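You operate a simulated robot arm through the tools that you are given. There is no shell and no other tool. Be economical: measure what you need, move in short steps, check, and stop when the job is done.

You are at the controls of a simulated two-armed robot. One attempt, no reset.

## Task
Stone the burrs off table 1 where the copper block stands.
Fine: block on to the green mat first; brown stone back on its spot, then the block back where it stood. What is to be rubbed or washed off counts as gone when no trace of it is left.

Only the result counts: the job must be done as asked and must still hold three seconds after the hand-in. Knocking over, shifting, dropping, spilling or breaking anything else fails it.

## Robot
Two 7-joint arms with fingered hands on one trunk that stands fixed in place. Base frame: the origin is at the foot of the trunk, x ahead of it, y to its left, z up. Readings come in m, rad, newtons and seconds.
The left shoulder is at [0.07, 0.139, 1.133], the right one opposite. With the tool pointing down near the work surface each hand reaches from about 0.46 to 0.84 m from the base axis, measured 20 degrees to its own side. Payload 3.9 kg a hand.
The tool frame of a hand sits at the grasp point between the pads (the TCP): z along the fingers, y along the line on which they close. The tips reach 0.029 m beyond it. The gripper opens to 0.1 m. The gripper's body begins 0.034 m behind the TCP. The gripper is a hand of 5 fingers: y runs from the thumb to the fingers, the wrist lies at [-0.015, -0.105, -0.177] in the tool frame.
Orientation is told as [roll, pitch, yaw] about the base's x, y, z axes, in that order, counted from this pose: with the fingers straight down and the wrist toward the robot, the tool's x, y and z point along [0, 1, 0], [1, 0, 0] and [0, 0, -1] of the base frame.

## Interface
- The arms move only by the tool servo_tool. It takes "left_commands", "right_commands" or both (then of equal length, played together; a hand with none holds still); each is a list of rows, each a list of 6 numbers: the shift along the tool's x, y, z in units of 25 mm (1.0 is 25 mm), then the turn, a rotation vector about the tool's x, y, z in units of 4 degrees (1.0 is 4 degrees). In form: [[x, y, z, rx, ry, rz], ...]. A call has 1 to 12 rows; each row shifts and turns the commanded pose from where the row before left it, along the tool's axes as they then stand. A call with a number of a shift or a turn outside -1 to 1 is refused whole. Rows are played at 5 a second. More than 0.05 m and 0.15 rad between two rows, and nothing of the call is played. Where a pose cannot be reached the arm comes as near as it can. A force on the tool above 40 N (or 10 N above the force at the start of the call, whichever is more), or a blocked arm, ends the call early, and 0.2 s more pass. In this call time passes only in rows, and 0.2 s behind the last. It gives the time, the measured TCP pose, the force on the tool (base axes), the opening and the grip force at its end, in the units of the frame above (readings bear some noise), with the torque about the TCP (base axes, N m) and any sound that the robot's microphone picked up, and new pictures: "show" is both (left out), scene, wrist or none (wrist: the cameras of the hands that moved).
- Cameras (640 x 400 px; columns grow to the right, rows downward): "scene" is now at [0.1343, 0.022, 1.445]; the picture's right is [0.28, -0.96, 0.00], its down [-0.62, -0.18, -0.77] and it looks along [0.74, 0.21, -0.64] (base axes); focal length 319 px, centre (320, 200). "left" rides on the left gripper at [-0.066, -0.086, -0.121] in its tool frame; the picture's right is [-0.76, -0.31, 0.58], its down [0.59, -0.70, 0.40] and it looks along [0.28, 0.64, 0.71] (tool axes); focal length 247 px, centre (320, 200). "right" rides on the right gripper at [0.066, -0.086, -0.121] in its tool frame; the picture's right is [-0.76, 0.31, -0.58], its down [-0.59, -0.70, 0.40] and it looks along [-0.28, 0.64, 0.71] (tool axes); focal length 247 px, centre (320, 200). There is no depth. A picture from a camera that has moved, and an enlarged one, comes with that camera's place and axes in the base frame and with its lens.
- lift_body(by): slides the trunk up (or, below 0, down) by that many m; the arms and the scene camera ride with it, the base frame stays. It gives what a move gives, with no picture.
- finger_targets(index, middle, ring, little, thumb_bend, thumb_turn, hand): sets how far each is bent, from 0 (flat) to 1 (curled in); at 0.3 the hand is open as for a grip, at 0.7 the pads meet at the TCP. One left out holds its place. A second passes; each finger stops where it meets its share of the squeeze, and holds until it gets a number again. It is the only way to open and close the hand. It gives what a move gives, with no picture; readings hold the bend of each and the force on index, middle, ring, little, thumb and palm. thumb_turn goes from beside the hand (0) to across from the fingers (1), as for a grip.
- turn_head(pan, tilt): turns the head with the scene camera to pan (to the left, within 1.501 rad either way) and tilt (down, from -0.506 to 1.204), counted from straight ahead of the robot. It gives what a move gives, and a new picture of the scene camera.
- close_up(camera, box): a new picture of the part [left, top, right, bottom] of that camera's present view, enlarged. No time passes.
- close_job(): hands the job in; it is judged then, once.

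Work in short steps. Places have to be worked out from the pictures, the camera data and where the tool is seen: move nearer, look again, correct. Check each grasp and each placing, and mend what went wrong. You have 120 turns and 200 pictures in all, those below and enlarged ones among them. Open the grippers and draw the arms clear of the work before you hand the job in, unless the task says otherwise; then end with one line.

The tools are called after "Emit:" by a JSON object that holds its "op" and its "data". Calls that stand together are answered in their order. servo_tool: Moves the arms, as the interface text tells. Its arguments: {"type":"object","properties":{"left_commands":{"type":"array"},"right_commands":{"type":"array"},"show":{"type":"string","enum":["both","scene","wrist","none"]}},"required":[]} The other tools are called the same way: lift_body (by) slides the trunk up or down; finger_targets (index, middle, ring, little, thumb_bend, thumb_turn, hand) moves the fingers one by one; turn_head (pan, tilt) turns the head that bears the scene camera; close_up (camera, box) takes an enlarged picture of a part of a camera's view; close_job () hands the job in.

At the start:

```text
time: 0.0
left_position: [0.4324, 0.4144, 1.1048]
left_ee_rot: [0.001, 0.0, 0.392]
left_force: [0.7, 1.2, 1.2]
left_moment: [0.02, -0.01, -0.02]
left_width: 0.0996
left_finger_force: 0.0
left_shape: jaw
left_bend: [0.3, 0.3, 0.3, 0.3, 0.3, 0.98]
left_finger forces: [0.0, 0.1, 0.0, 0.1, 0.1, 0.1]
right_position: [0.5429, 0.0004, 1.0902]
right_ee_rot: [-0.001, -0.002, 0.39]
right_force: [-0.2, 0.7, 0.2]
right_moment: [-0.01, 0.0, 0.0]
right_width: 0.0998
right_finger_force: 0.2
right_shape: jaw
right_bend: [0.3, 0.3, 0.3, 0.3, 0.3, 0.98]
right_finger forces: [0.0, 0.0, 0.0, 0.0, 0.1, 0.0]
trunk travel left (down, up): [-0.775, 0.065]
head pan, tilt: [0.279, 0.698]
```

scene: 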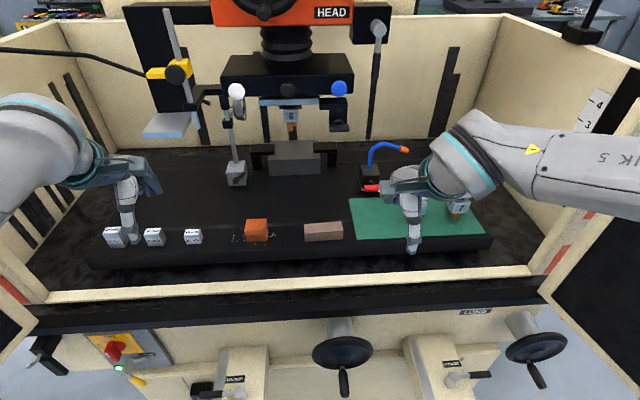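
right: 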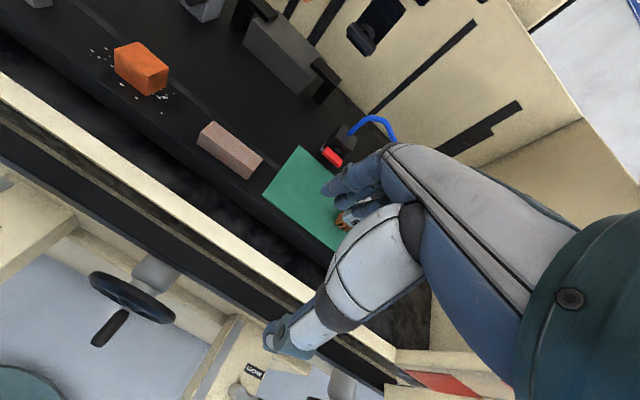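
left: 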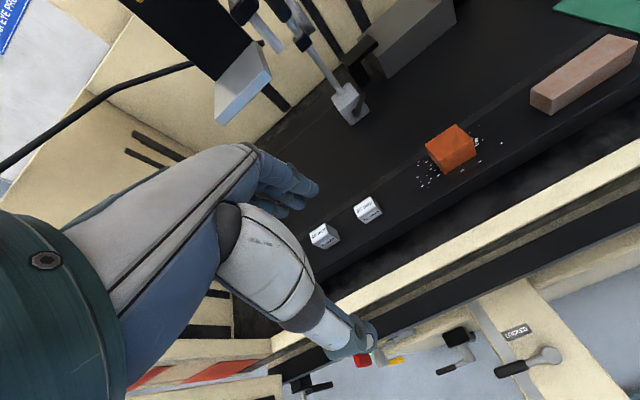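

I look closer at the table around the copper block, the stone and the mat.

Emit:
{"op": "close_up", "data": {"camera": "scene", "box": [80, 180, 360, 280]}}

Emit:
{"op": "close_up", "data": {"camera": "scene", "box": [300, 120, 520, 270]}}

Emit:
{"op": "close_up", "data": {"camera": "right", "box": [60, 10, 300, 200]}}

```text
2.29 times, centred on (220, 230) of scene
camera zoom: at [0.1343, 0.022, 1.445], right [0.28, -0.96, 0.0], down [-0.62, -0.18, -0.77], along [0.74, 0.21, -0.64], focal length 728 px, centre (549, 131)
```

zoom: 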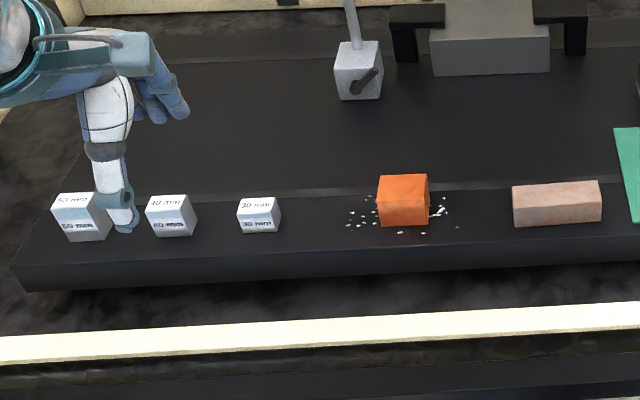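

```text
2.67 times, centred on (410, 195) of scene
camera zoom: at [0.1343, 0.022, 1.445], right [0.28, -0.96, 0.0], down [-0.62, -0.18, -0.77], along [0.74, 0.21, -0.64], focal length 850 px, centre (80, 213)
```

zoom: 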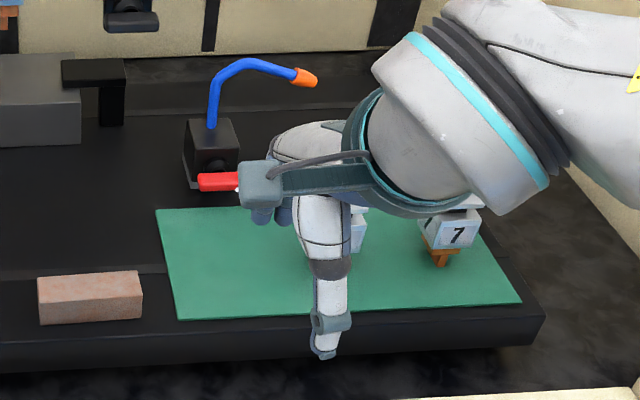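

```text
2.11 times, centred on (180, 105) of right
camera zoom: at [0.4383, 0.0275, 1.2105], right [0.57, -0.58, 0.58], down [-0.43, -0.81, -0.4], along [0.7, -0.02, -0.71], focal length 520 px, centre (615, 400)
```

zoom: 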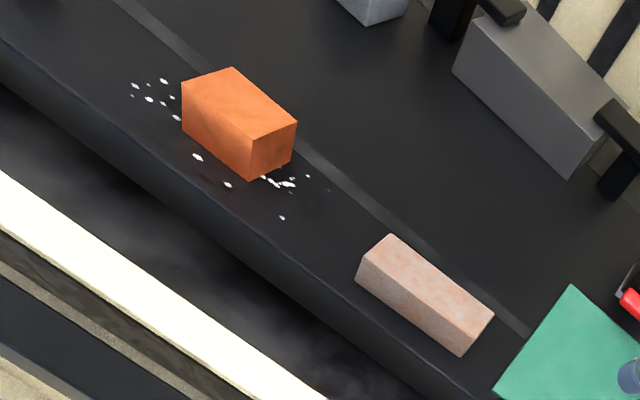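

Triangulating scene and right views, the table top is at z≈0.87, turned about 0.39 rad like the hands; the stone's front-left corner is near (0.633, 0.198). I move the right hand up and away from the mat to see what is there.

Emit:
{"op": "servo_tool", "data": {"right_commands": [[0, 0, -1, 0, 0, 0], [0, 0, -1, 0, 0, 0], [0, -0.5, -1, 0, 0, 0], [-1, -1, -0.5, 0, 0, 0], [-1, -1, 0, 0, 0, 0], [-1, -1, 0, 0, 0, 0], [-1, -0.5, 0, 0, 0, 0], [-1, 0, 0, 0, 0, 0]], "show": "both"}}

```text
time: 1.8
left_position: [0.4338, 0.4144, 1.1059]
left_ee_rot: [0.0, -0.001, 0.391]
left_force: [-0.4, -0.4, 0.4]
left_moment: [0.0, -0.01, 0.03]
left_width: 0.0995
left_finger_force: 0.1
left_shape: jaw
left_bend: [0.3, 0.3, 0.3, 0.3, 0.3, 0.98]
left_finger forces: [0.1, 0.0, 0.1, 0.1, 0.0, 0.0]
right_position: [0.4931, -0.1427, 1.1784]
right_ee_rot: [-0.001, 0.0, 0.391]
right_force: [-0.1, -0.6, -0.1]
right_moment: [0.01, 0.0, -0.03]
right_width: 0.0997
right_finger_force: 0.1
right_shape: jaw
right_bend: [0.3, 0.3, 0.3, 0.3, 0.3, 0.98]
right_finger forces: [0.0, 0.1, 0.0, 0.0, 0.0, 0.1]
right hand out of reach, approached as far as the arm can: row 8
trunk travel left (down, up): [-0.775, 0.065]
head pan, tilt: [0.279, 0.698]
camera scene: at [0.1346, 0.0223, 1.4449], right [0.28, -0.96, 0.0], down [-0.62, -0.18, -0.77], along [0.74, 0.21, -0.64], focal length 319 px, centre (320, 200)
camera right: at [0.3891, -0.1152, 1.2981], right [0.57, -0.58, 0.58], down [-0.43, -0.81, -0.4], along [0.7, -0.02, -0.71], focal length 247 px, centre (320, 200)
```

scene: 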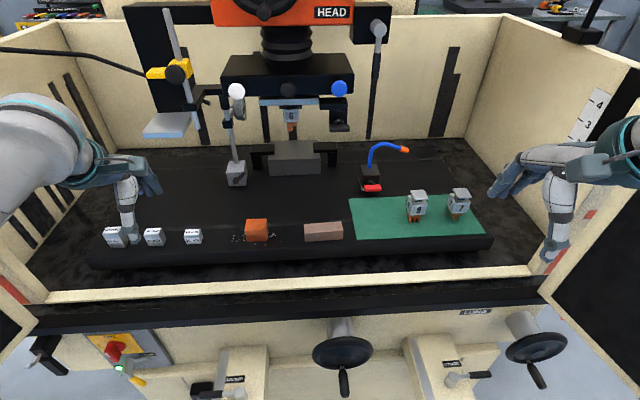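
right: 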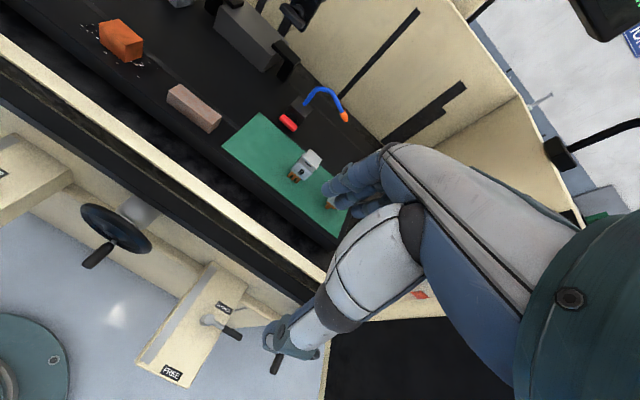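

The right hand is clear and the mat's left part is free (two numbered heads stand on its right). I zoom on block, stone and mat to measure.

Emit:
{"op": "close_up", "data": {"camera": "scene", "box": [220, 205, 300, 255]}}

Emit:
{"op": "close_up", "data": {"camera": "scene", "box": [290, 180, 450, 280]}}

Emit:
{"op": "close_up", "data": {"camera": "right", "box": [70, 10, 230, 140]}}

```text
8.00 times, centred on (260, 230) of scene
camera zoom: at [0.1346, 0.0223, 1.4449], right [0.28, -0.96, 0.0], down [-0.62, -0.18, -0.77], along [0.74, 0.21, -0.64], focal length 2550 px, centre (800, -40)
```

zoom: 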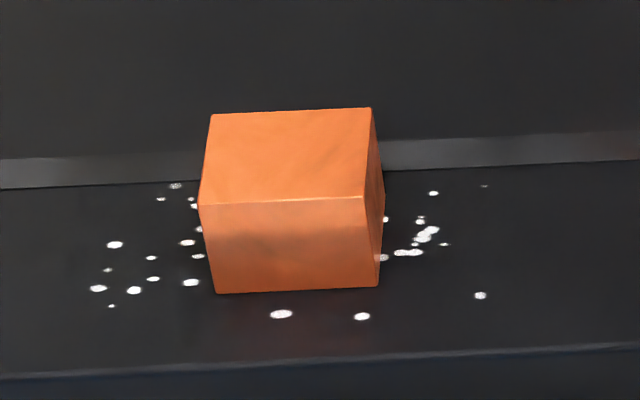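

```text
4.00 times, centred on (370, 230) of scene
camera zoom: at [0.1346, 0.0223, 1.4449], right [0.28, -0.96, 0.0], down [-0.62, -0.18, -0.77], along [0.74, 0.21, -0.64], focal length 1275 px, centre (120, 80)
```

zoom: 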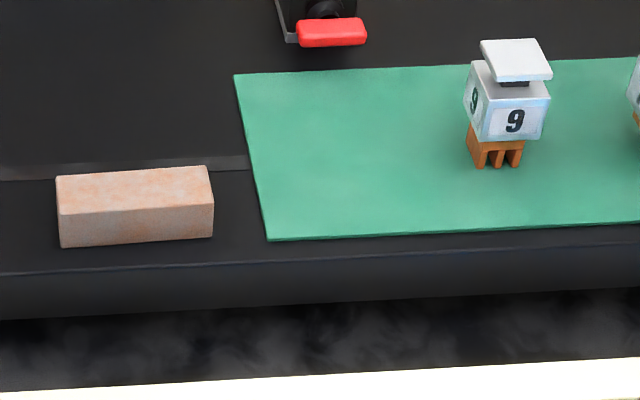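

```text
3.08 times, centred on (150, 75) of right
camera zoom: at [0.3891, -0.1152, 1.2981], right [0.57, -0.58, 0.58], down [-0.43, -0.81, -0.4], along [0.7, -0.02, -0.71], focal length 760 px, centre (843, 585)
```

zoom: 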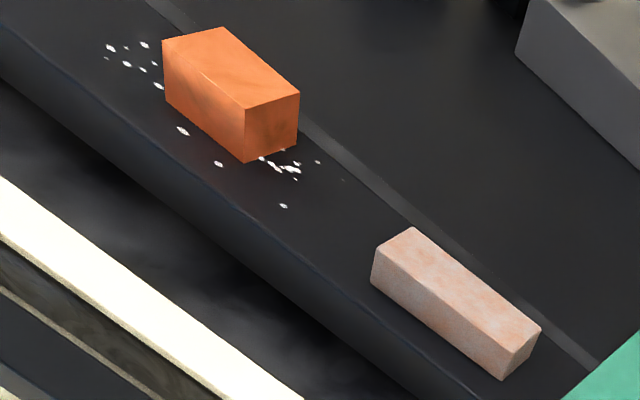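

Measurements: block ≈ 50×40×40 mm at about (0.618, 0.320), stone ≈ 90×25×35 mm at (0.660, 0.164), burrs within about ±65 mm along and ±34 mm across the block. I bring the left hand above the block.

Emit:
{"op": "servo_tool", "data": {"left_commands": [[-0.9, 0.77, 0, 0, 0, 0], [-0.9, 0.77, 0, 0, 0, 0], [-0.9, 0.77, 0, 0, 0, 0], [-0.9, 0.77, 0, 0, 0, 0], [-0.9, 0.77, 0, 0, 0, 0], [-0.9, 0.77, 0.5, 0, 0, 0], [-0.88, 0.76, 1, 0, 0, 0], [0, 0, 1, 0, 0, 0], [0, 0, 0.5, 0, 0, 0]]}}

```text
time: 3.8
left_position: [0.6165, 0.3213, 1.0292]
left_ee_rot: [0.0, -0.002, 0.391]
left_force: [0.4, -0.1, 0.4]
left_moment: [-0.02, 0.02, 0.0]
left_width: 0.0999
left_finger_force: 0.1
left_shape: jaw
left_bend: [0.3, 0.3, 0.3, 0.3, 0.3, 0.98]
left_finger forces: [0.1, 0.0, 0.0, 0.0, 0.0, 0.1]
right_position: [0.4936, -0.1433, 1.1777]
right_ee_rot: [0.0, -0.002, 0.392]
right_force: [0.5, 0.4, 0.8]
right_moment: [0.0, 0.0, 0.02]
right_width: 0.0999
right_finger_force: 0.0
right_shape: jaw
right_bend: [0.3, 0.3, 0.3, 0.3, 0.3, 0.98]
right_finger forces: [0.0, 0.0, 0.0, 0.0, 0.1, 0.0]
trunk travel left (down, up): [-0.775, 0.065]
head pan, tilt: [0.279, 0.698]
camera scene: at [0.1347, 0.0219, 1.445], right [0.28, -0.96, 0.0], down [-0.62, -0.18, -0.77], along [0.74, 0.21, -0.64], focal length 319 px, centre (320, 200)
camera left: at [0.5632, 0.2278, 1.151], right [0.01, -0.82, -0.58], down [-0.87, 0.28, -0.4], along [0.48, 0.51, -0.71], focal length 247 px, centre (320, 200)
```

scene: 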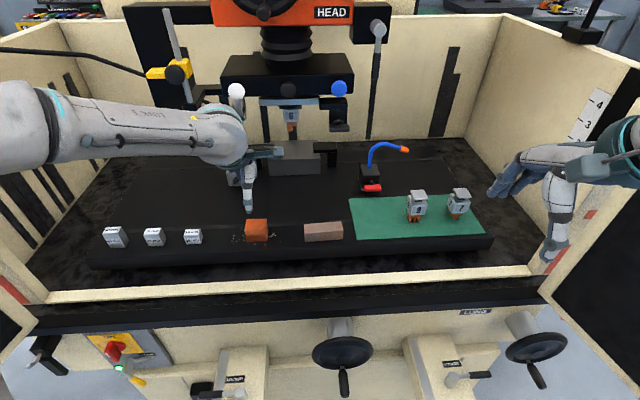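
left: 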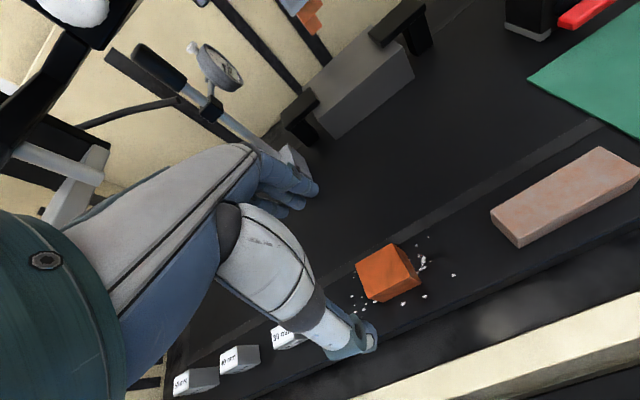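

The left hand is above the block. I zoom in the left camera on the block and burrs to refine centre and yaw.

Emit:
{"op": "close_up", "data": {"camera": "left", "box": [330, 220, 490, 320]}}

```text
4.00 times, centred on (410, 270) of left
camera zoom: at [0.5632, 0.2278, 1.151], right [0.01, -0.82, -0.58], down [-0.87, 0.28, -0.4], along [0.48, 0.51, -0.71], focal length 988 px, centre (-40, -80)
```

zoom: 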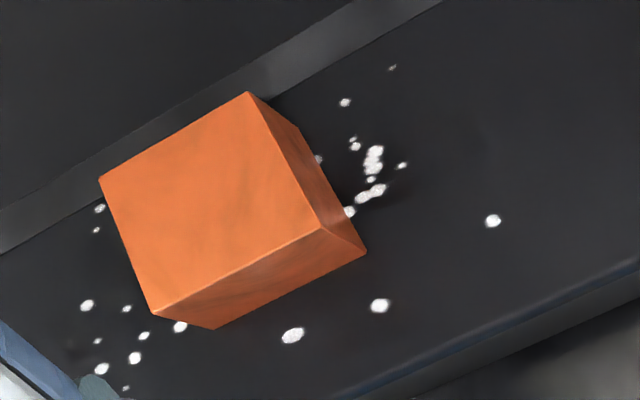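

Block yaw ≈ 0.34 rad, centre ≈ (0.620, 0.3215). I turn the hand to match, and lower to just above the block, then look.

Emit:
{"op": "servo_tool", "data": {"left_commands": [[0, 0.14, 0, 0, 0, 0.72], [0, 0, 1, 0, 0, 0], [0, 0, 1, 0, 0, 0], [0, 0, 1, 0, 0, 0]]}}

Emit:
{"op": "close_up", "data": {"camera": "scene", "box": [180, 150, 340, 250]}}

```text
time: 4.8
left_position: [0.6196, 0.3233, 0.9547]
left_ee_rot: [-0.001, 0.0, 0.34]
left_force: [0.5, 0.2, -0.3]
left_moment: [-0.01, 0.0, 0.03]
left_width: 0.0999
left_finger_force: 0.1
left_shape: jaw
left_bend: [0.3, 0.3, 0.3, 0.3, 0.3, 0.98]
left_finger forces: [0.1, 0.1, 0.0, 0.1, 0.0, 0.0]
right_position: [0.4933, -0.1427, 1.1775]
right_ee_rot: [0.002, 0.0, 0.39]
right_force: [1.2, -0.3, 0.1]
right_moment: [0.02, 0.02, 0.03]
right_width: 0.0998
right_finger_force: 0.0
right_shape: jaw
right_bend: [0.3, 0.3, 0.3, 0.3, 0.3, 0.98]
right_finger forces: [0.0, 0.0, 0.0, 0.1, 0.0, 0.0]
trunk travel left (down, up): [-0.775, 0.065]
head pan, tilt: [0.279, 0.698]
camera scene: at [0.1352, 0.0213, 1.4449], right [0.28, -0.96, 0.0], down [-0.62, -0.18, -0.77], along [0.74, 0.21, -0.64], focal length 319 px, centre (320, 200)
camera left: at [0.5617, 0.2314, 1.0758], right [-0.04, -0.82, -0.58], down [-0.86, 0.32, -0.4], along [0.51, 0.48, -0.71], focal length 247 px, centre (320, 200)
```

scene: 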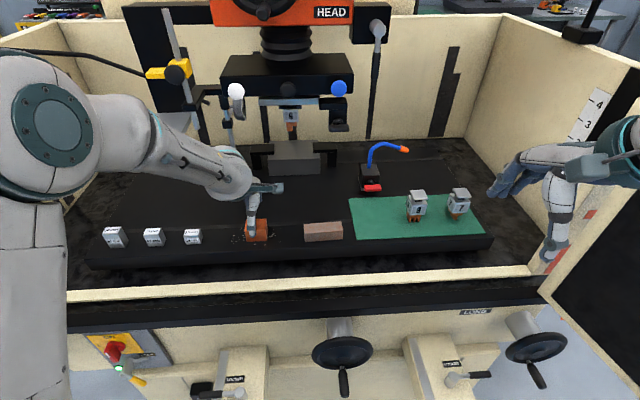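
left: 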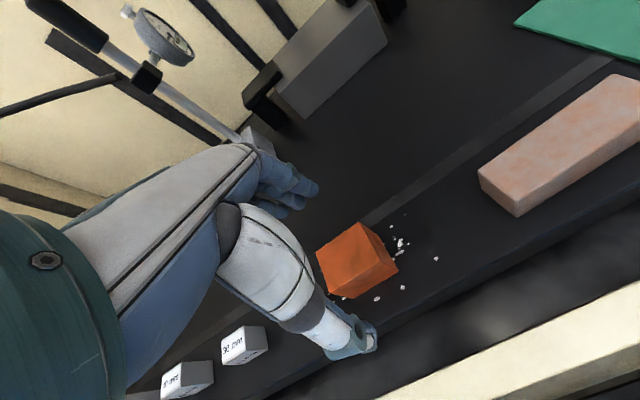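

```text
4.00 times, centred on (260, 200) of scene
camera zoom: at [0.1352, 0.0213, 1.4449], right [0.28, -0.96, 0.0], down [-0.62, -0.18, -0.77], along [0.74, 0.21, -0.64], focal length 1275 px, centre (560, 200)
```

zoom: 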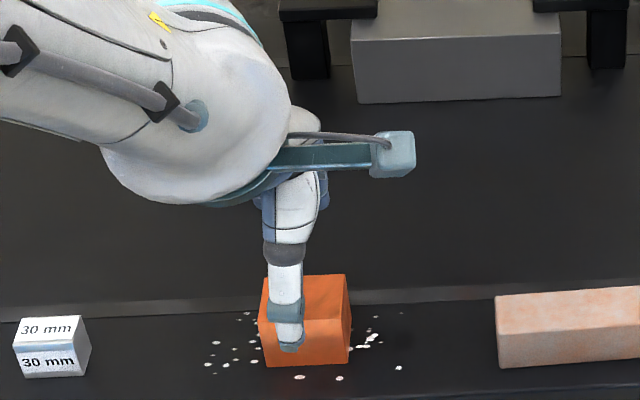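

Thumb and fingers straddle the block with clearance. I lower 48 mm to z≈0.906, watching force.

Emit:
{"op": "servo_tool", "data": {"left_commands": [[0, 0, 0.65, 0, 0, 0], [0, 0, 0.65, 0, 0, 0], [0, 0, 0.65, 0, 0, 0]], "show": "both"}}

Emit:
{"op": "close_up", "data": {"camera": "scene", "box": [180, 180, 300, 255]}}

```text
time: 5.6
left_position: [0.6198, 0.3222, 0.9074]
left_ee_rot: [-0.001, -0.001, 0.341]
left_force: [0.5, 0.9, -0.7]
left_moment: [-0.01, -0.04, 0.01]
left_width: 0.0998
left_finger_force: 0.0
left_shape: jaw
left_bend: [0.3, 0.3, 0.3, 0.3, 0.3, 0.98]
left_finger forces: [0.1, 0.0, 0.0, 0.0, 0.1, 0.1]
right_position: [0.4927, -0.143, 1.1779]
right_ee_rot: [0.001, -0.001, 0.39]
right_force: [0.0, 0.4, -0.1]
right_moment: [-0.02, -0.02, 0.02]
right_width: 0.0998
right_finger_force: 0.0
right_shape: jaw
right_bend: [0.3, 0.3, 0.3, 0.3, 0.3, 0.98]
right_finger forces: [0.0, 0.0, 0.0, 0.1, 0.0, 0.0]
trunk travel left (down, up): [-0.775, 0.065]
head pan, tilt: [0.279, 0.698]
camera scene: at [0.1346, 0.022, 1.445], right [0.28, -0.96, 0.0], down [-0.62, -0.18, -0.77], along [0.74, 0.21, -0.64], focal length 319 px, centre (320, 200)
camera left: at [0.5618, 0.231, 1.028], right [-0.04, -0.82, -0.58], down [-0.86, 0.32, -0.4], along [0.51, 0.48, -0.71], focal length 247 px, centre (320, 200)
```

scene: 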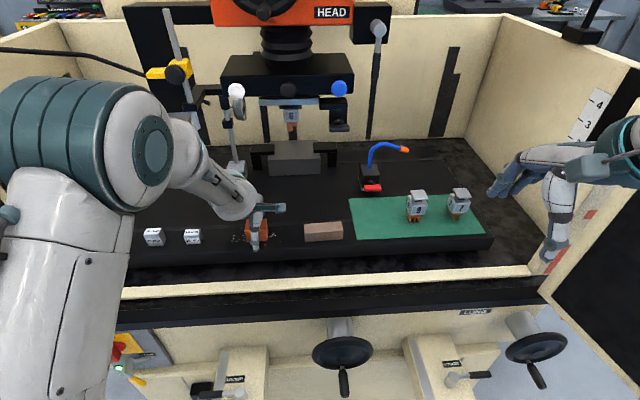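
left: 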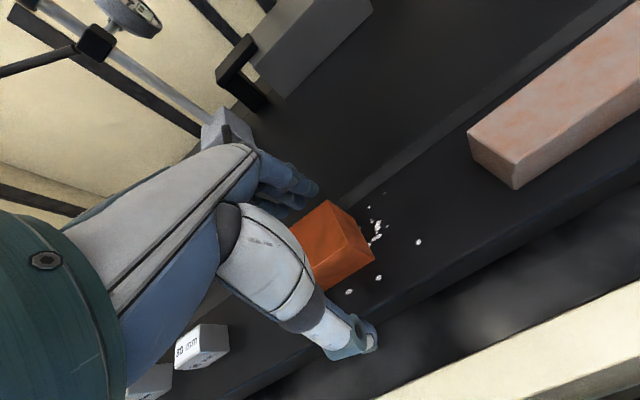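

```text
5.33 times, centred on (240, 218) of scene
camera zoom: at [0.1346, 0.022, 1.445], right [0.28, -0.96, 0.0], down [-0.62, -0.18, -0.77], along [0.74, 0.21, -0.64], focal length 1700 px, centre (747, 107)
```

zoom: 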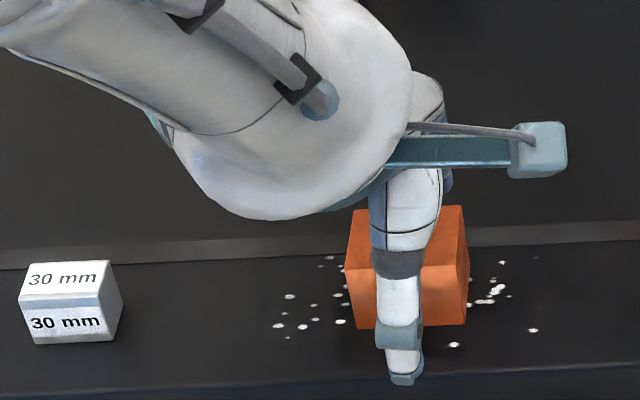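

Thumb and fingers straddle the block with no contact. I close the hand.

Emit:
{"op": "finger_targets", "data": {"hand": "left", "index": 0.62, "middle": 0.62, "ring": 0.62, "little": 0.62, "thumb_bend": 0.62}}

Emit:
{"op": "close_up", "data": {"camera": "left", "box": [240, 160, 440, 360]}}

```text
time: 6.6
left_position: [0.6198, 0.3222, 0.9081]
left_ee_rot: [0.0, 0.0, 0.34]
left_force: [2.1, 1.9, 1.4]
left_moment: [0.02, 0.04, -0.03]
left_width: 0.0365
left_finger_force: 7.7
left_shape: fingers
left_bend: [0.58, 0.59, 0.59, 0.62, 0.57, 0.97]
left_finger forces: [4.4, 2.5, 1.8, 0.0, 6.1, 0.1]
right_position: [0.4946, -0.1439, 1.1778]
right_ee_rot: [-0.001, -0.002, 0.391]
right_force: [-0.5, -0.4, -0.1]
right_moment: [0.03, 0.03, 0.0]
right_width: 0.0999
right_finger_force: 0.1
right_shape: jaw
right_bend: [0.3, 0.3, 0.3, 0.3, 0.3, 0.98]
right_finger forces: [0.1, 0.0, 0.1, 0.0, 0.0, 0.0]
trunk travel left (down, up): [-0.775, 0.065]
head pan, tilt: [0.279, 0.698]
```

```text
2.00 times, centred on (340, 260) of left
camera zoom: at [0.5616, 0.2312, 1.0281], right [-0.04, -0.82, -0.58], down [-0.86, 0.32, -0.4], along [0.51, 0.48, -0.71], focal length 494 px, centre (280, 80)
```

zoom: 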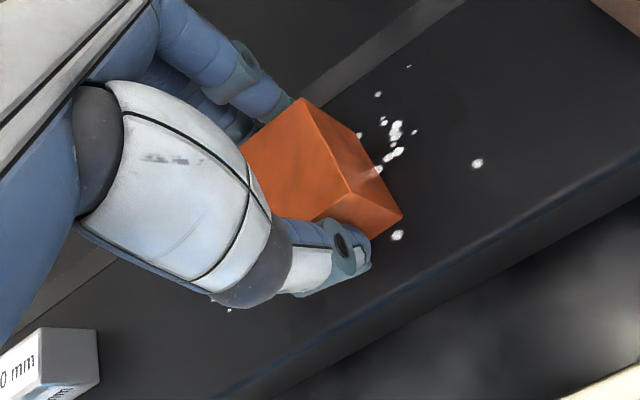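

The block is gripped at 7.7 N, which is a bit weak for copper; I squeeze harder.

Emit:
{"op": "finger_targets", "data": {"hand": "left", "index": 0.75, "middle": 0.75, "ring": 0.75, "thumb_bend": 0.75}}

```text
time: 7.6
left_position: [0.6202, 0.3213, 0.9062]
left_ee_rot: [0.0, 0.001, 0.339]
left_force: [-0.9, 1.9, 0.9]
left_moment: [-0.09, 0.05, -0.03]
left_width: 0.0347
left_finger_force: 19.8
left_shape: fingers
left_bend: [0.6, 0.65, 0.73, 0.62, 0.58, 0.93]
left_finger forces: [10.6, 5.6, 4.1, 0.0, 19.7, 0.0]
right_position: [0.4932, -0.1423, 1.1784]
right_ee_rot: [-0.002, -0.002, 0.391]
right_force: [0.0, 0.3, -0.1]
right_moment: [-0.02, 0.01, 0.03]
right_width: 0.0997
right_finger_force: 0.1
right_shape: jaw
right_bend: [0.3, 0.3, 0.3, 0.3, 0.3, 0.98]
right_finger forces: [0.1, 0.0, 0.1, 0.1, 0.1, 0.1]
trunk travel left (down, up): [-0.775, 0.065]
head pan, tilt: [0.279, 0.698]
```

Ring and middle bent further, so the block may have turned in the grip; I look.

Emit:
{"op": "close_up", "data": {"camera": "left", "box": [240, 160, 440, 360]}}

Emit:
{"op": "close_up", "data": {"camera": "scene", "box": [210, 195, 310, 258]}}

```text
2.00 times, centred on (340, 260) of left
camera zoom: at [0.5613, 0.2311, 1.0279], right [-0.04, -0.82, -0.58], down [-0.86, 0.32, -0.4], along [0.51, 0.48, -0.71], focal length 494 px, centre (280, 80)
```

zoom: 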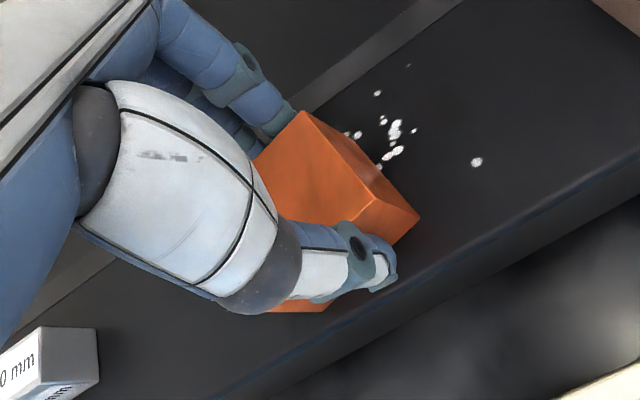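

```text
6.35 times, centred on (260, 226) of scene
camera zoom: at [0.1342, 0.0223, 1.445], right [0.28, -0.96, 0.0], down [-0.62, -0.18, -0.77], along [0.74, 0.21, -0.64], focal length 2024 px, centre (701, 32)
```

zoom: 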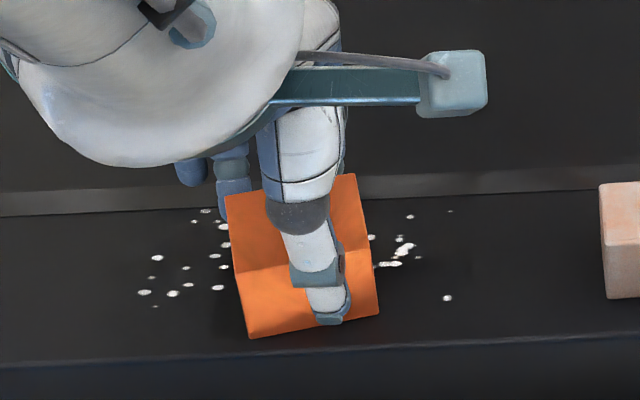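

The extra squeeze yawed the block and slid it toward the thumb, but it is held firmly; its original place is recorded from the earlier pictures. I lift it a little and check it hangs level.

Emit:
{"op": "servo_tool", "data": {"left_commands": [[0, 0, -0.5, 0, 0, 0], [0, 0, -0.5, 0, 0, 0], [0, 0, -1, 0, 0, 0], [0, 0, -1, 0, 0, 0]]}}

Emit:
{"op": "close_up", "data": {"camera": "scene", "box": [200, 180, 320, 255]}}

```text
time: 8.6
left_position: [0.6206, 0.3223, 0.9818]
left_ee_rot: [0.0, 0.002, 0.341]
left_force: [0.2, -0.7, -7.0]
left_moment: [0.03, -0.08, -0.01]
left_width: 0.0347
left_finger_force: 19.9
left_shape: fingers
left_bend: [0.6, 0.65, 0.73, 0.62, 0.58, 0.93]
left_finger forces: [9.9, 5.6, 4.0, 0.0, 20.0, 0.0]
right_position: [0.4937, -0.1424, 1.1773]
right_ee_rot: [0.0, -0.004, 0.391]
right_force: [-0.9, -0.1, -0.3]
right_moment: [-0.01, 0.0, -0.01]
right_width: 0.0998
right_finger_force: 0.1
right_shape: jaw
right_bend: [0.3, 0.3, 0.3, 0.3, 0.3, 0.98]
right_finger forces: [0.0, 0.0, 0.1, 0.0, 0.1, 0.1]
trunk travel left (down, up): [-0.775, 0.065]
head pan, tilt: [0.279, 0.698]
camera scene: at [0.1344, 0.0221, 1.4449], right [0.28, -0.96, 0.0], down [-0.62, -0.18, -0.77], along [0.74, 0.21, -0.64], focal length 319 px, centre (320, 200)
camera left: at [0.562, 0.2306, 1.1027], right [-0.04, -0.82, -0.58], down [-0.86, 0.32, -0.4], along [0.51, 0.48, -0.71], focal length 247 px, centre (320, 200)
```

scene: 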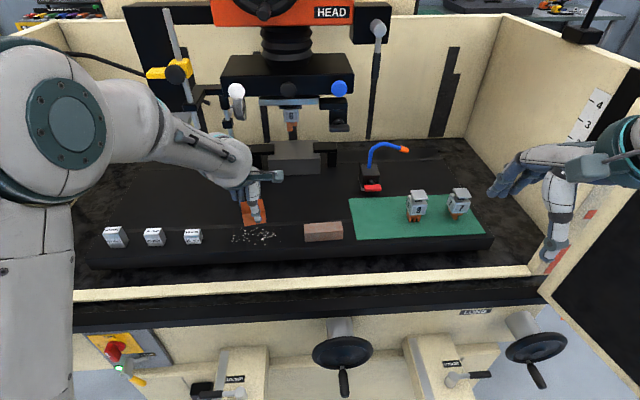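
left: 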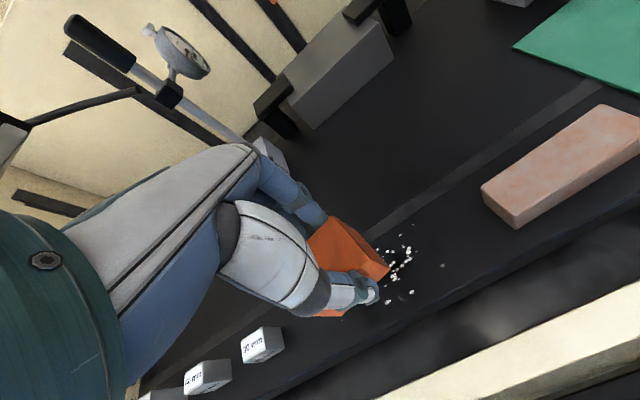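

```text
5.33 times, centred on (260, 218) of scene
camera zoom: at [0.1344, 0.0221, 1.4449], right [0.28, -0.96, 0.0], down [-0.62, -0.18, -0.77], along [0.74, 0.21, -0.64], focal length 1700 px, centre (640, 107)
```

zoom: 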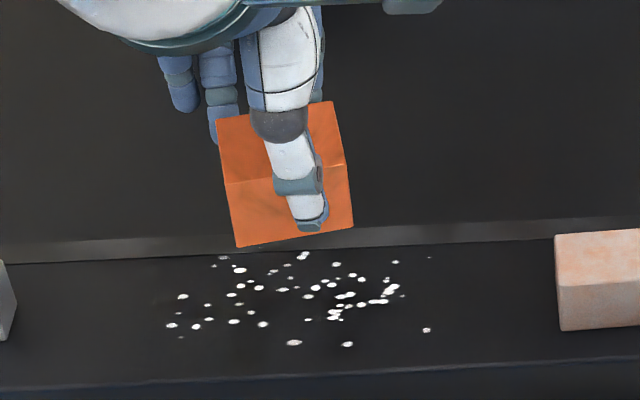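

The block hangs level and the burrs are all visible. I carry it level to the mat's free left part, above (0.757, 0.056).

Emit:
{"op": "servo_tool", "data": {"left_commands": [[-0.98, 0.13, 0, 0, 0, 0], [-0.98, 0.13, 0, 0, 0, 0], [-0.98, 0.13, 0, 0, 0, 0], [-0.98, 0.13, 0, 0, 0, 0], [-0.98, 0.13, 0, 0, 0, 0], [-0.98, 0.13, 0, 0, 0, 0], [-0.98, 0.13, 0, 0, 0, 0], [-0.98, 0.13, 0, 0, 0, 0], [-0.98, 0.13, 0, 0, 0, 0], [-0.98, 0.13, 0, 0, 0, 0], [-0.98, 0.13, 0, 0, 0, 0], [-0.98, 0.13, 0, 0, 0, 0]]}}

Emit:
{"op": "close_up", "data": {"camera": "scene", "box": [330, 160, 490, 260]}}

```text
time: 11.2
left_position: [0.7582, 0.0561, 0.9786]
left_ee_rot: [0.004, 0.001, 0.341]
left_force: [-0.3, -0.7, -7.3]
left_moment: [0.04, -0.05, 0.01]
left_width: 0.0345
left_finger_force: 19.1
left_shape: fingers
left_bend: [0.6, 0.66, 0.73, 0.62, 0.58, 0.93]
left_finger forces: [9.7, 5.4, 4.0, 0.1, 19.3, 0.1]
right_position: [0.4953, -0.143, 1.1768]
right_ee_rot: [0.003, -0.001, 0.39]
right_force: [-0.4, 0.5, -0.5]
right_moment: [0.02, 0.0, -0.02]
right_width: 0.0999
right_finger_force: 0.0
right_shape: jaw
right_bend: [0.3, 0.3, 0.3, 0.3, 0.3, 0.98]
right_finger forces: [0.1, 0.1, 0.0, 0.0, 0.0, 0.0]
trunk travel left (down, up): [-0.775, 0.065]
head pan, tilt: [0.279, 0.698]
camera scene: at [0.1367, 0.0213, 1.4447], right [0.28, -0.96, 0.0], down [-0.62, -0.18, -0.76], along [0.73, 0.21, -0.64], focal length 319 px, centre (320, 200)
camera left: at [0.6982, -0.0345, 1.0998], right [-0.04, -0.81, -0.58], down [-0.86, 0.32, -0.4], along [0.51, 0.48, -0.71], focal length 247 px, centre (320, 200)
```

scene: 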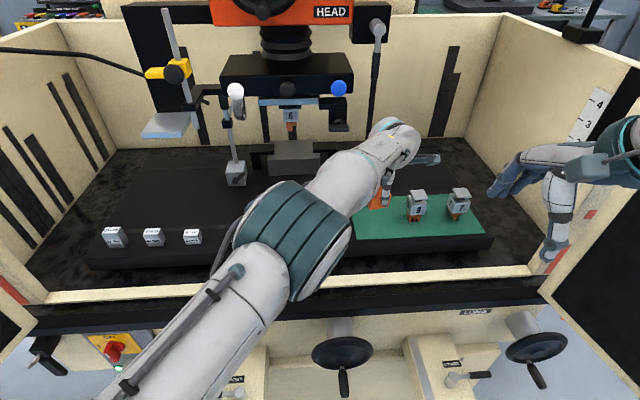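
left: 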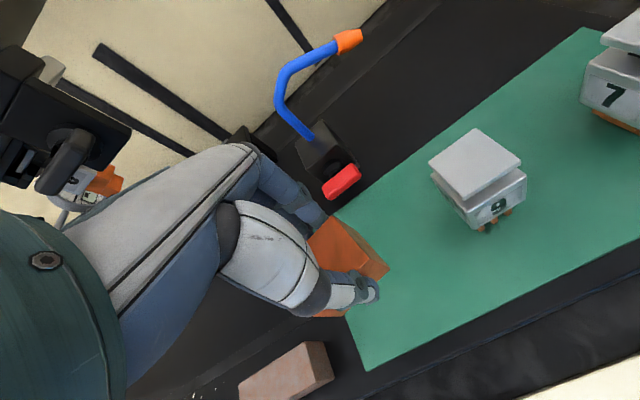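

```text
4.00 times, centred on (410, 210) of scene
camera zoom: at [0.1367, 0.0213, 1.4447], right [0.28, -0.96, 0.0], down [-0.62, -0.18, -0.76], along [0.73, 0.21, -0.64], focal length 1275 px, centre (-40, 160)
```

zoom: 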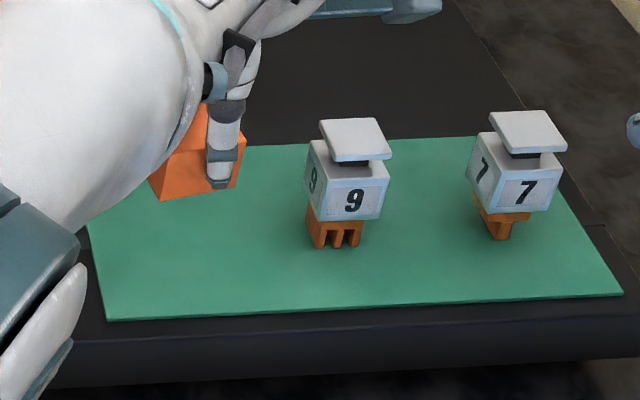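

The block is over the mat with the "9" head well clear. I lower toward the mat (contact expected near z≈0.908).

Emit:
{"op": "servo_tool", "data": {"left_commands": [[-0.2, 0, 1, 0, 0, 0], [0, 0, 1, 0, 0, 0], [0, 0, 0.5, 0, 0, 0], [0, 0, 0.16, 0, 0, 0]]}}

Emit:
{"op": "close_up", "data": {"camera": "scene", "box": [330, 160, 490, 260]}}

```text
time: 12.2
left_position: [0.7576, 0.0527, 0.9135]
left_ee_rot: [-0.002, -0.002, 0.339]
left_force: [-0.4, -0.1, -5.9]
left_moment: [0.01, -0.1, -0.02]
left_width: 0.0344
left_finger_force: 19.3
left_shape: fingers
left_bend: [0.6, 0.66, 0.73, 0.62, 0.58, 0.93]
left_finger forces: [9.7, 5.4, 4.0, 0.1, 19.4, 0.1]
right_position: [0.4948, -0.1421, 1.177]
right_ee_rot: [0.0, -0.001, 0.39]
right_force: [0.1, 0.4, -0.2]
right_moment: [0.01, 0.02, 0.01]
right_width: 0.0999
right_finger_force: 0.0
right_shape: jaw
right_bend: [0.3, 0.3, 0.3, 0.3, 0.3, 0.98]
right_finger forces: [0.0, 0.0, 0.0, 0.0, 0.0, 0.1]
trunk travel left (down, up): [-0.775, 0.065]
head pan, tilt: [0.279, 0.698]
camera scene: at [0.1361, 0.0219, 1.4448], right [0.28, -0.96, 0.0], down [-0.62, -0.18, -0.77], along [0.74, 0.21, -0.64], focal length 319 px, centre (320, 200)
camera left: at [0.6988, -0.0384, 1.0349], right [-0.04, -0.82, -0.58], down [-0.86, 0.32, -0.4], along [0.51, 0.48, -0.71], focal length 247 px, centre (320, 200)
```

scene: 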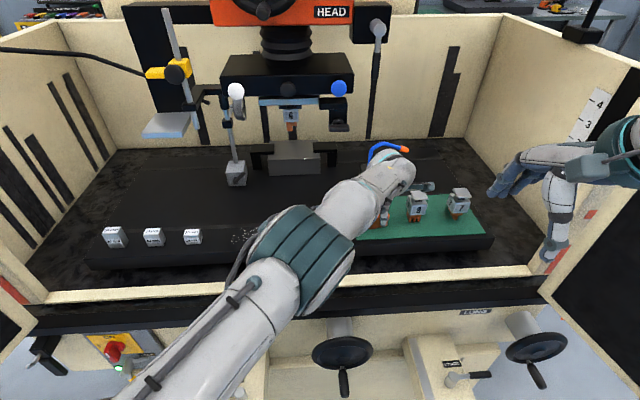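
left: 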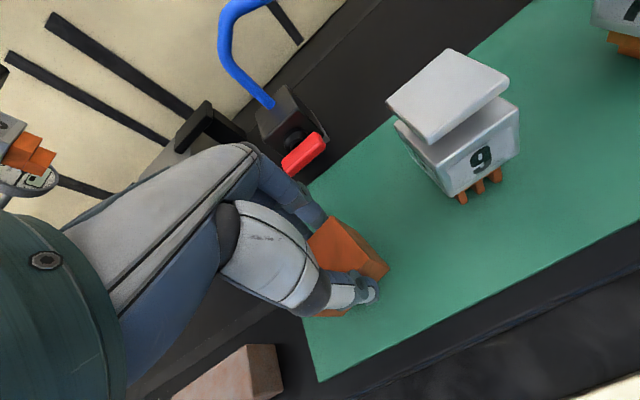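

```text
4.00 times, centred on (410, 210) of scene
camera zoom: at [0.1361, 0.0219, 1.4448], right [0.28, -0.96, 0.0], down [-0.62, -0.18, -0.77], along [0.74, 0.21, -0.64], focal length 1275 px, centre (-40, 160)
```

zoom: 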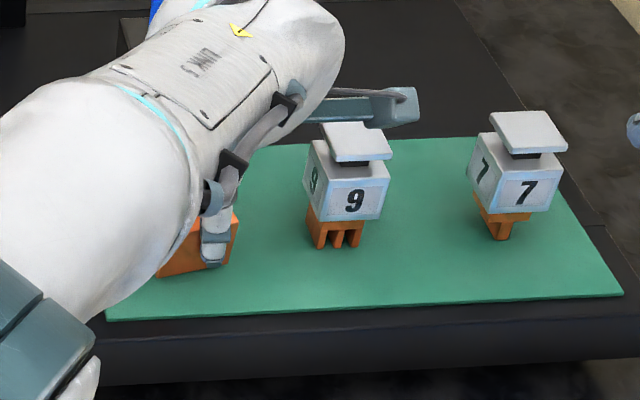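

Still 5.9 N hanging, so not yet touching. I lower in small steps.

Emit:
{"op": "servo_tool", "data": {"left_commands": [[0, 0, 0.08, 0, 0, 0], [0, 0, 0.08, 0, 0, 0]], "show": "none"}}

```text
time: 12.8
left_position: [0.7573, 0.0532, 0.9105]
left_ee_rot: [-0.003, -0.002, 0.341]
left_force: [0.2, 0.8, -3.5]
left_moment: [-0.07, -0.05, 0.0]
left_width: 0.0347
left_finger_force: 19.1
left_shape: fingers
left_bend: [0.73, 0.66, 0.73, 0.62, 0.58, 0.93]
left_finger forces: [10.4, 5.6, 3.9, 0.0, 19.4, 0.0]
right_position: [0.4933, -0.1432, 1.1788]
right_ee_rot: [0.001, -0.001, 0.392]
right_force: [0.5, 0.1, -1.4]
right_moment: [0.02, 0.0, 0.0]
right_width: 0.0998
right_finger_force: 0.1
right_shape: jaw
right_bend: [0.3, 0.3, 0.3, 0.3, 0.3, 0.98]
right_finger forces: [0.0, 0.0, 0.0, 0.0, 0.0, 0.1]
trunk travel left (down, up): [-0.775, 0.065]
head pan, tilt: [0.279, 0.698]
```

Partial contact (3.5 N). A little further.

Emit:
{"op": "servo_tool", "data": {"left_commands": [[0, 0, 0.06, 0, 0, 0], [0, 0, 0.04, 0, 0, 0]], "show": "wrist"}}

```text
time: 13.4
left_position: [0.7568, 0.053, 0.9103]
left_ee_rot: [-0.002, -0.003, 0.339]
left_force: [1.5, 1.4, 6.2]
left_moment: [-0.16, 0.16, -0.03]
left_width: 0.0344
left_finger_force: 20.4
left_shape: fingers
left_bend: [0.73, 0.66, 0.73, 0.62, 0.58, 0.93]
left_finger forces: [10.8, 6.2, 4.3, 0.1, 19.9, 0.0]
right_position: [0.4932, -0.141, 1.1785]
right_ee_rot: [-0.001, -0.002, 0.392]
right_force: [-0.1, -0.3, -0.1]
right_moment: [0.0, 0.01, 0.0]
right_width: 0.0995
right_finger_force: 0.0
right_shape: jaw
right_bend: [0.3, 0.3, 0.3, 0.3, 0.3, 0.98]
right_finger forces: [0.0, 0.1, 0.1, 0.0, 0.0, 0.0]
trunk travel left (down, up): [-0.775, 0.065]
head pan, tilt: [0.279, 0.698]
camera left: at [0.6976, -0.0381, 1.0315], right [-0.03, -0.82, -0.58], down [-0.86, 0.32, -0.4], along [0.51, 0.48, -0.71], focal length 247 px, centre (320, 200)
```

left: 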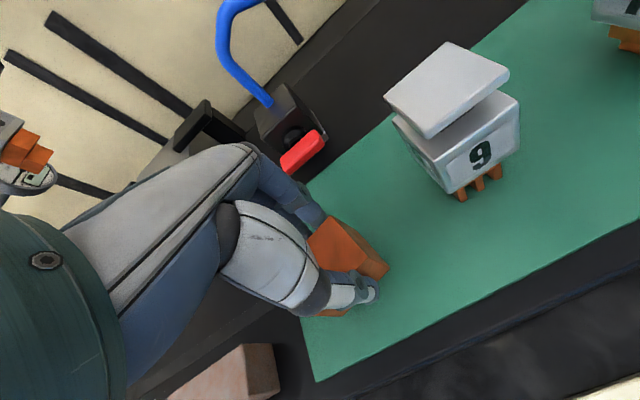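

The block rests on the mat. I open the hand.

Emit:
{"op": "finger_targets", "data": {"hand": "left", "index": 0.3, "middle": 0.3, "ring": 0.3, "little": 0.3, "thumb_bend": 0.3, "thumb_turn": 0.98}}

Emit:
{"op": "servo_tool", "data": {"left_commands": [[0, 0, -1, 0, 0, 0], [0, 0, -1, 0, 0, 0], [0, 0, -1, 0, 0, 0], [0, 0, -1, 0, 0, 0]]}}

```text
time: 14.4
left_position: [0.7563, 0.0517, 0.9086]
left_ee_rot: [-0.001, -0.001, 0.341]
left_force: [-0.1, 0.6, 0.1]
left_moment: [0.04, 0.01, 0.0]
left_width: 0.0986
left_finger_force: 0.1
left_shape: fingers
left_bend: [0.3, 0.3, 0.3, 0.3, 0.3, 0.96]
left_finger forces: [0.0, 0.0, 0.1, 0.0, 0.1, 0.0]
right_position: [0.4928, -0.1418, 1.1767]
right_ee_rot: [0.001, -0.002, 0.391]
right_force: [-0.4, -0.1, -0.2]
right_moment: [0.01, -0.02, 0.02]
right_width: 0.0998
right_finger_force: 0.0
right_shape: jaw
right_bend: [0.3, 0.3, 0.3, 0.3, 0.3, 0.98]
right_finger forces: [0.1, 0.0, 0.1, 0.1, 0.1, 0.0]
trunk travel left (down, up): [-0.775, 0.065]
head pan, tilt: [0.279, 0.698]
```

```text
time: 15.4
left_position: [0.7552, 0.0533, 1.0082]
left_ee_rot: [-0.001, -0.001, 0.34]
left_force: [-0.7, 0.0, -0.5]
left_moment: [0.01, -0.02, 0.01]
left_width: 0.0986
left_finger_force: 0.0
left_shape: fingers
left_bend: [0.3, 0.3, 0.3, 0.3, 0.3, 0.96]
left_finger forces: [0.1, 0.0, 0.0, 0.0, 0.0, 0.1]
right_position: [0.493, -0.1419, 1.178]
right_ee_rot: [-0.001, -0.001, 0.39]
right_force: [0.1, 0.5, 0.3]
right_moment: [-0.02, -0.01, 0.0]
right_width: 0.0997
right_finger_force: 0.0
right_shape: jaw
right_bend: [0.3, 0.3, 0.3, 0.3, 0.3, 0.98]
right_finger forces: [0.0, 0.0, 0.0, 0.0, 0.0, 0.0]
trunk travel left (down, up): [-0.775, 0.065]
head pan, tilt: [0.279, 0.698]
camera scene: at [0.1336, 0.022, 1.445], right [0.28, -0.96, 0.0], down [-0.62, -0.18, -0.77], along [0.74, 0.21, -0.64], focal length 319 px, centre (320, 200)
camera left: at [0.6965, -0.0381, 1.13], right [-0.04, -0.82, -0.58], down [-0.86, 0.32, -0.4], along [0.51, 0.48, -0.71], focal length 247 px, centre (320, 200)
```

scene: 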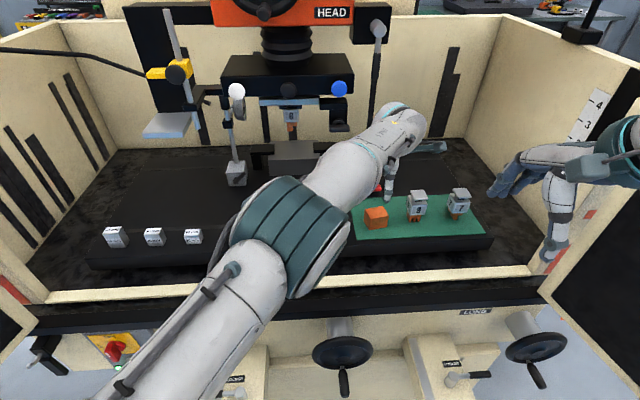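
left: 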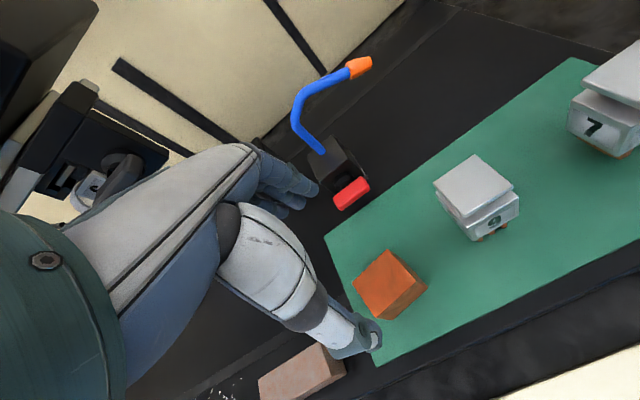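

The block stands on the mat. Now I move above the stone at about (0.660, 0.164).

Emit:
{"op": "servo_tool", "data": {"left_commands": [[0.9, -0.35, 0, 0, 0, 0], [0.9, -0.35, 0, 0, 0, 0], [0.9, -0.35, 0, 0, 0, 0], [0.9, -0.35, 0, 0, 0, 0], [0.9, -0.35, 0, 0, 0, 0], [0.95, -0.35, 0, 0, 0, 0]]}}

Emit:
{"op": "close_up", "data": {"camera": "left", "box": [300, 200, 500, 350]}}

Emit:
{"op": "close_up", "data": {"camera": "scene", "box": [220, 180, 420, 280]}}

```text
time: 16.8
left_position: [0.6603, 0.1604, 1.0087]
left_ee_rot: [0.0, 0.0, 0.337]
left_force: [0.2, 0.5, 0.3]
left_moment: [0.01, 0.0, -0.02]
left_width: 0.0986
left_finger_force: 0.1
left_shape: fingers
left_bend: [0.3, 0.3, 0.3, 0.3, 0.3, 0.96]
left_finger forces: [0.1, 0.0, 0.0, 0.0, 0.0, 0.1]
right_position: [0.492, -0.1426, 1.1776]
right_ee_rot: [0.001, -0.003, 0.39]
right_force: [0.3, -0.1, 0.1]
right_moment: [0.01, 0.02, -0.03]
right_width: 0.0998
right_finger_force: 0.1
right_shape: jaw
right_bend: [0.3, 0.3, 0.3, 0.3, 0.3, 0.98]
right_finger forces: [0.0, 0.1, 0.0, 0.0, 0.0, 0.0]
trunk travel left (down, up): [-0.775, 0.065]
head pan, tilt: [0.279, 0.698]
camera scene: at [0.1331, 0.0221, 1.4451], right [0.28, -0.96, 0.0], down [-0.62, -0.18, -0.77], along [0.74, 0.21, -0.64], focal length 319 px, centre (320, 200)
camera left: at [0.6007, 0.0704, 1.1303], right [-0.04, -0.82, -0.58], down [-0.86, 0.32, -0.4], along [0.51, 0.48, -0.71], focal length 247 px, centre (320, 200)
```

scene: 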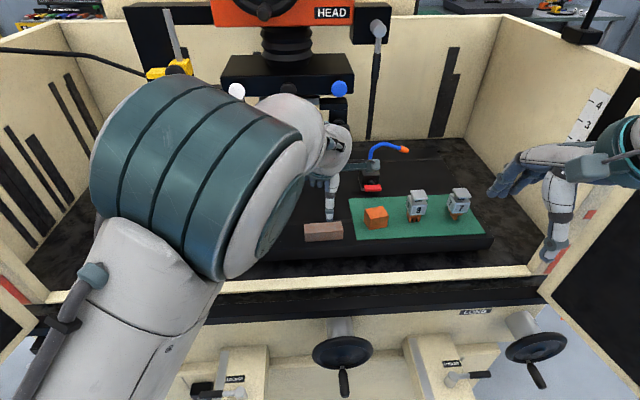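
left: 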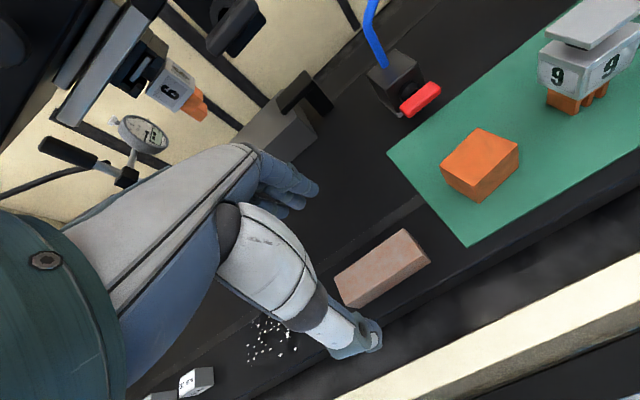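

```text
2.67 times, centred on (400, 275) of left
camera zoom: at [0.6007, 0.0704, 1.1303], right [-0.04, -0.82, -0.58], down [-0.86, 0.32, -0.4], along [0.51, 0.48, -0.71], focal length 659 px, centre (107, 0)
```

zoom: 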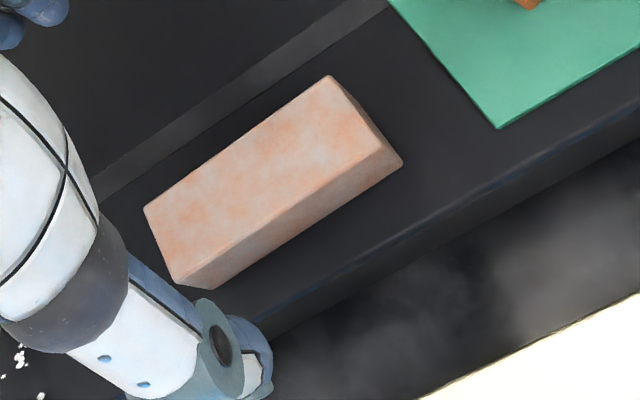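

```text
3.20 times, centred on (320, 230) of scene
camera zoom: at [0.1331, 0.0221, 1.4451], right [0.28, -0.96, 0.0], down [-0.62, -0.18, -0.77], along [0.74, 0.21, -0.64], focal length 1020 px, centre (320, 104)
```

zoom: 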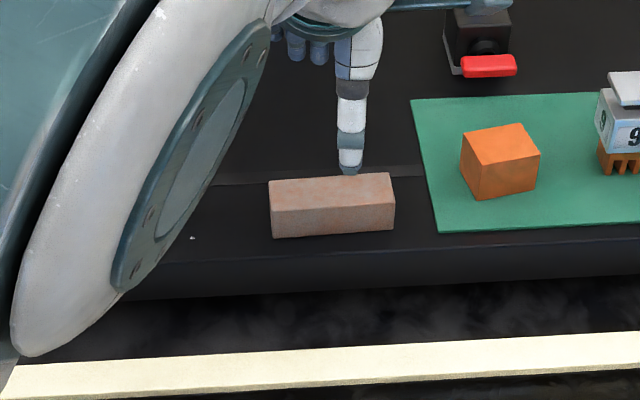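

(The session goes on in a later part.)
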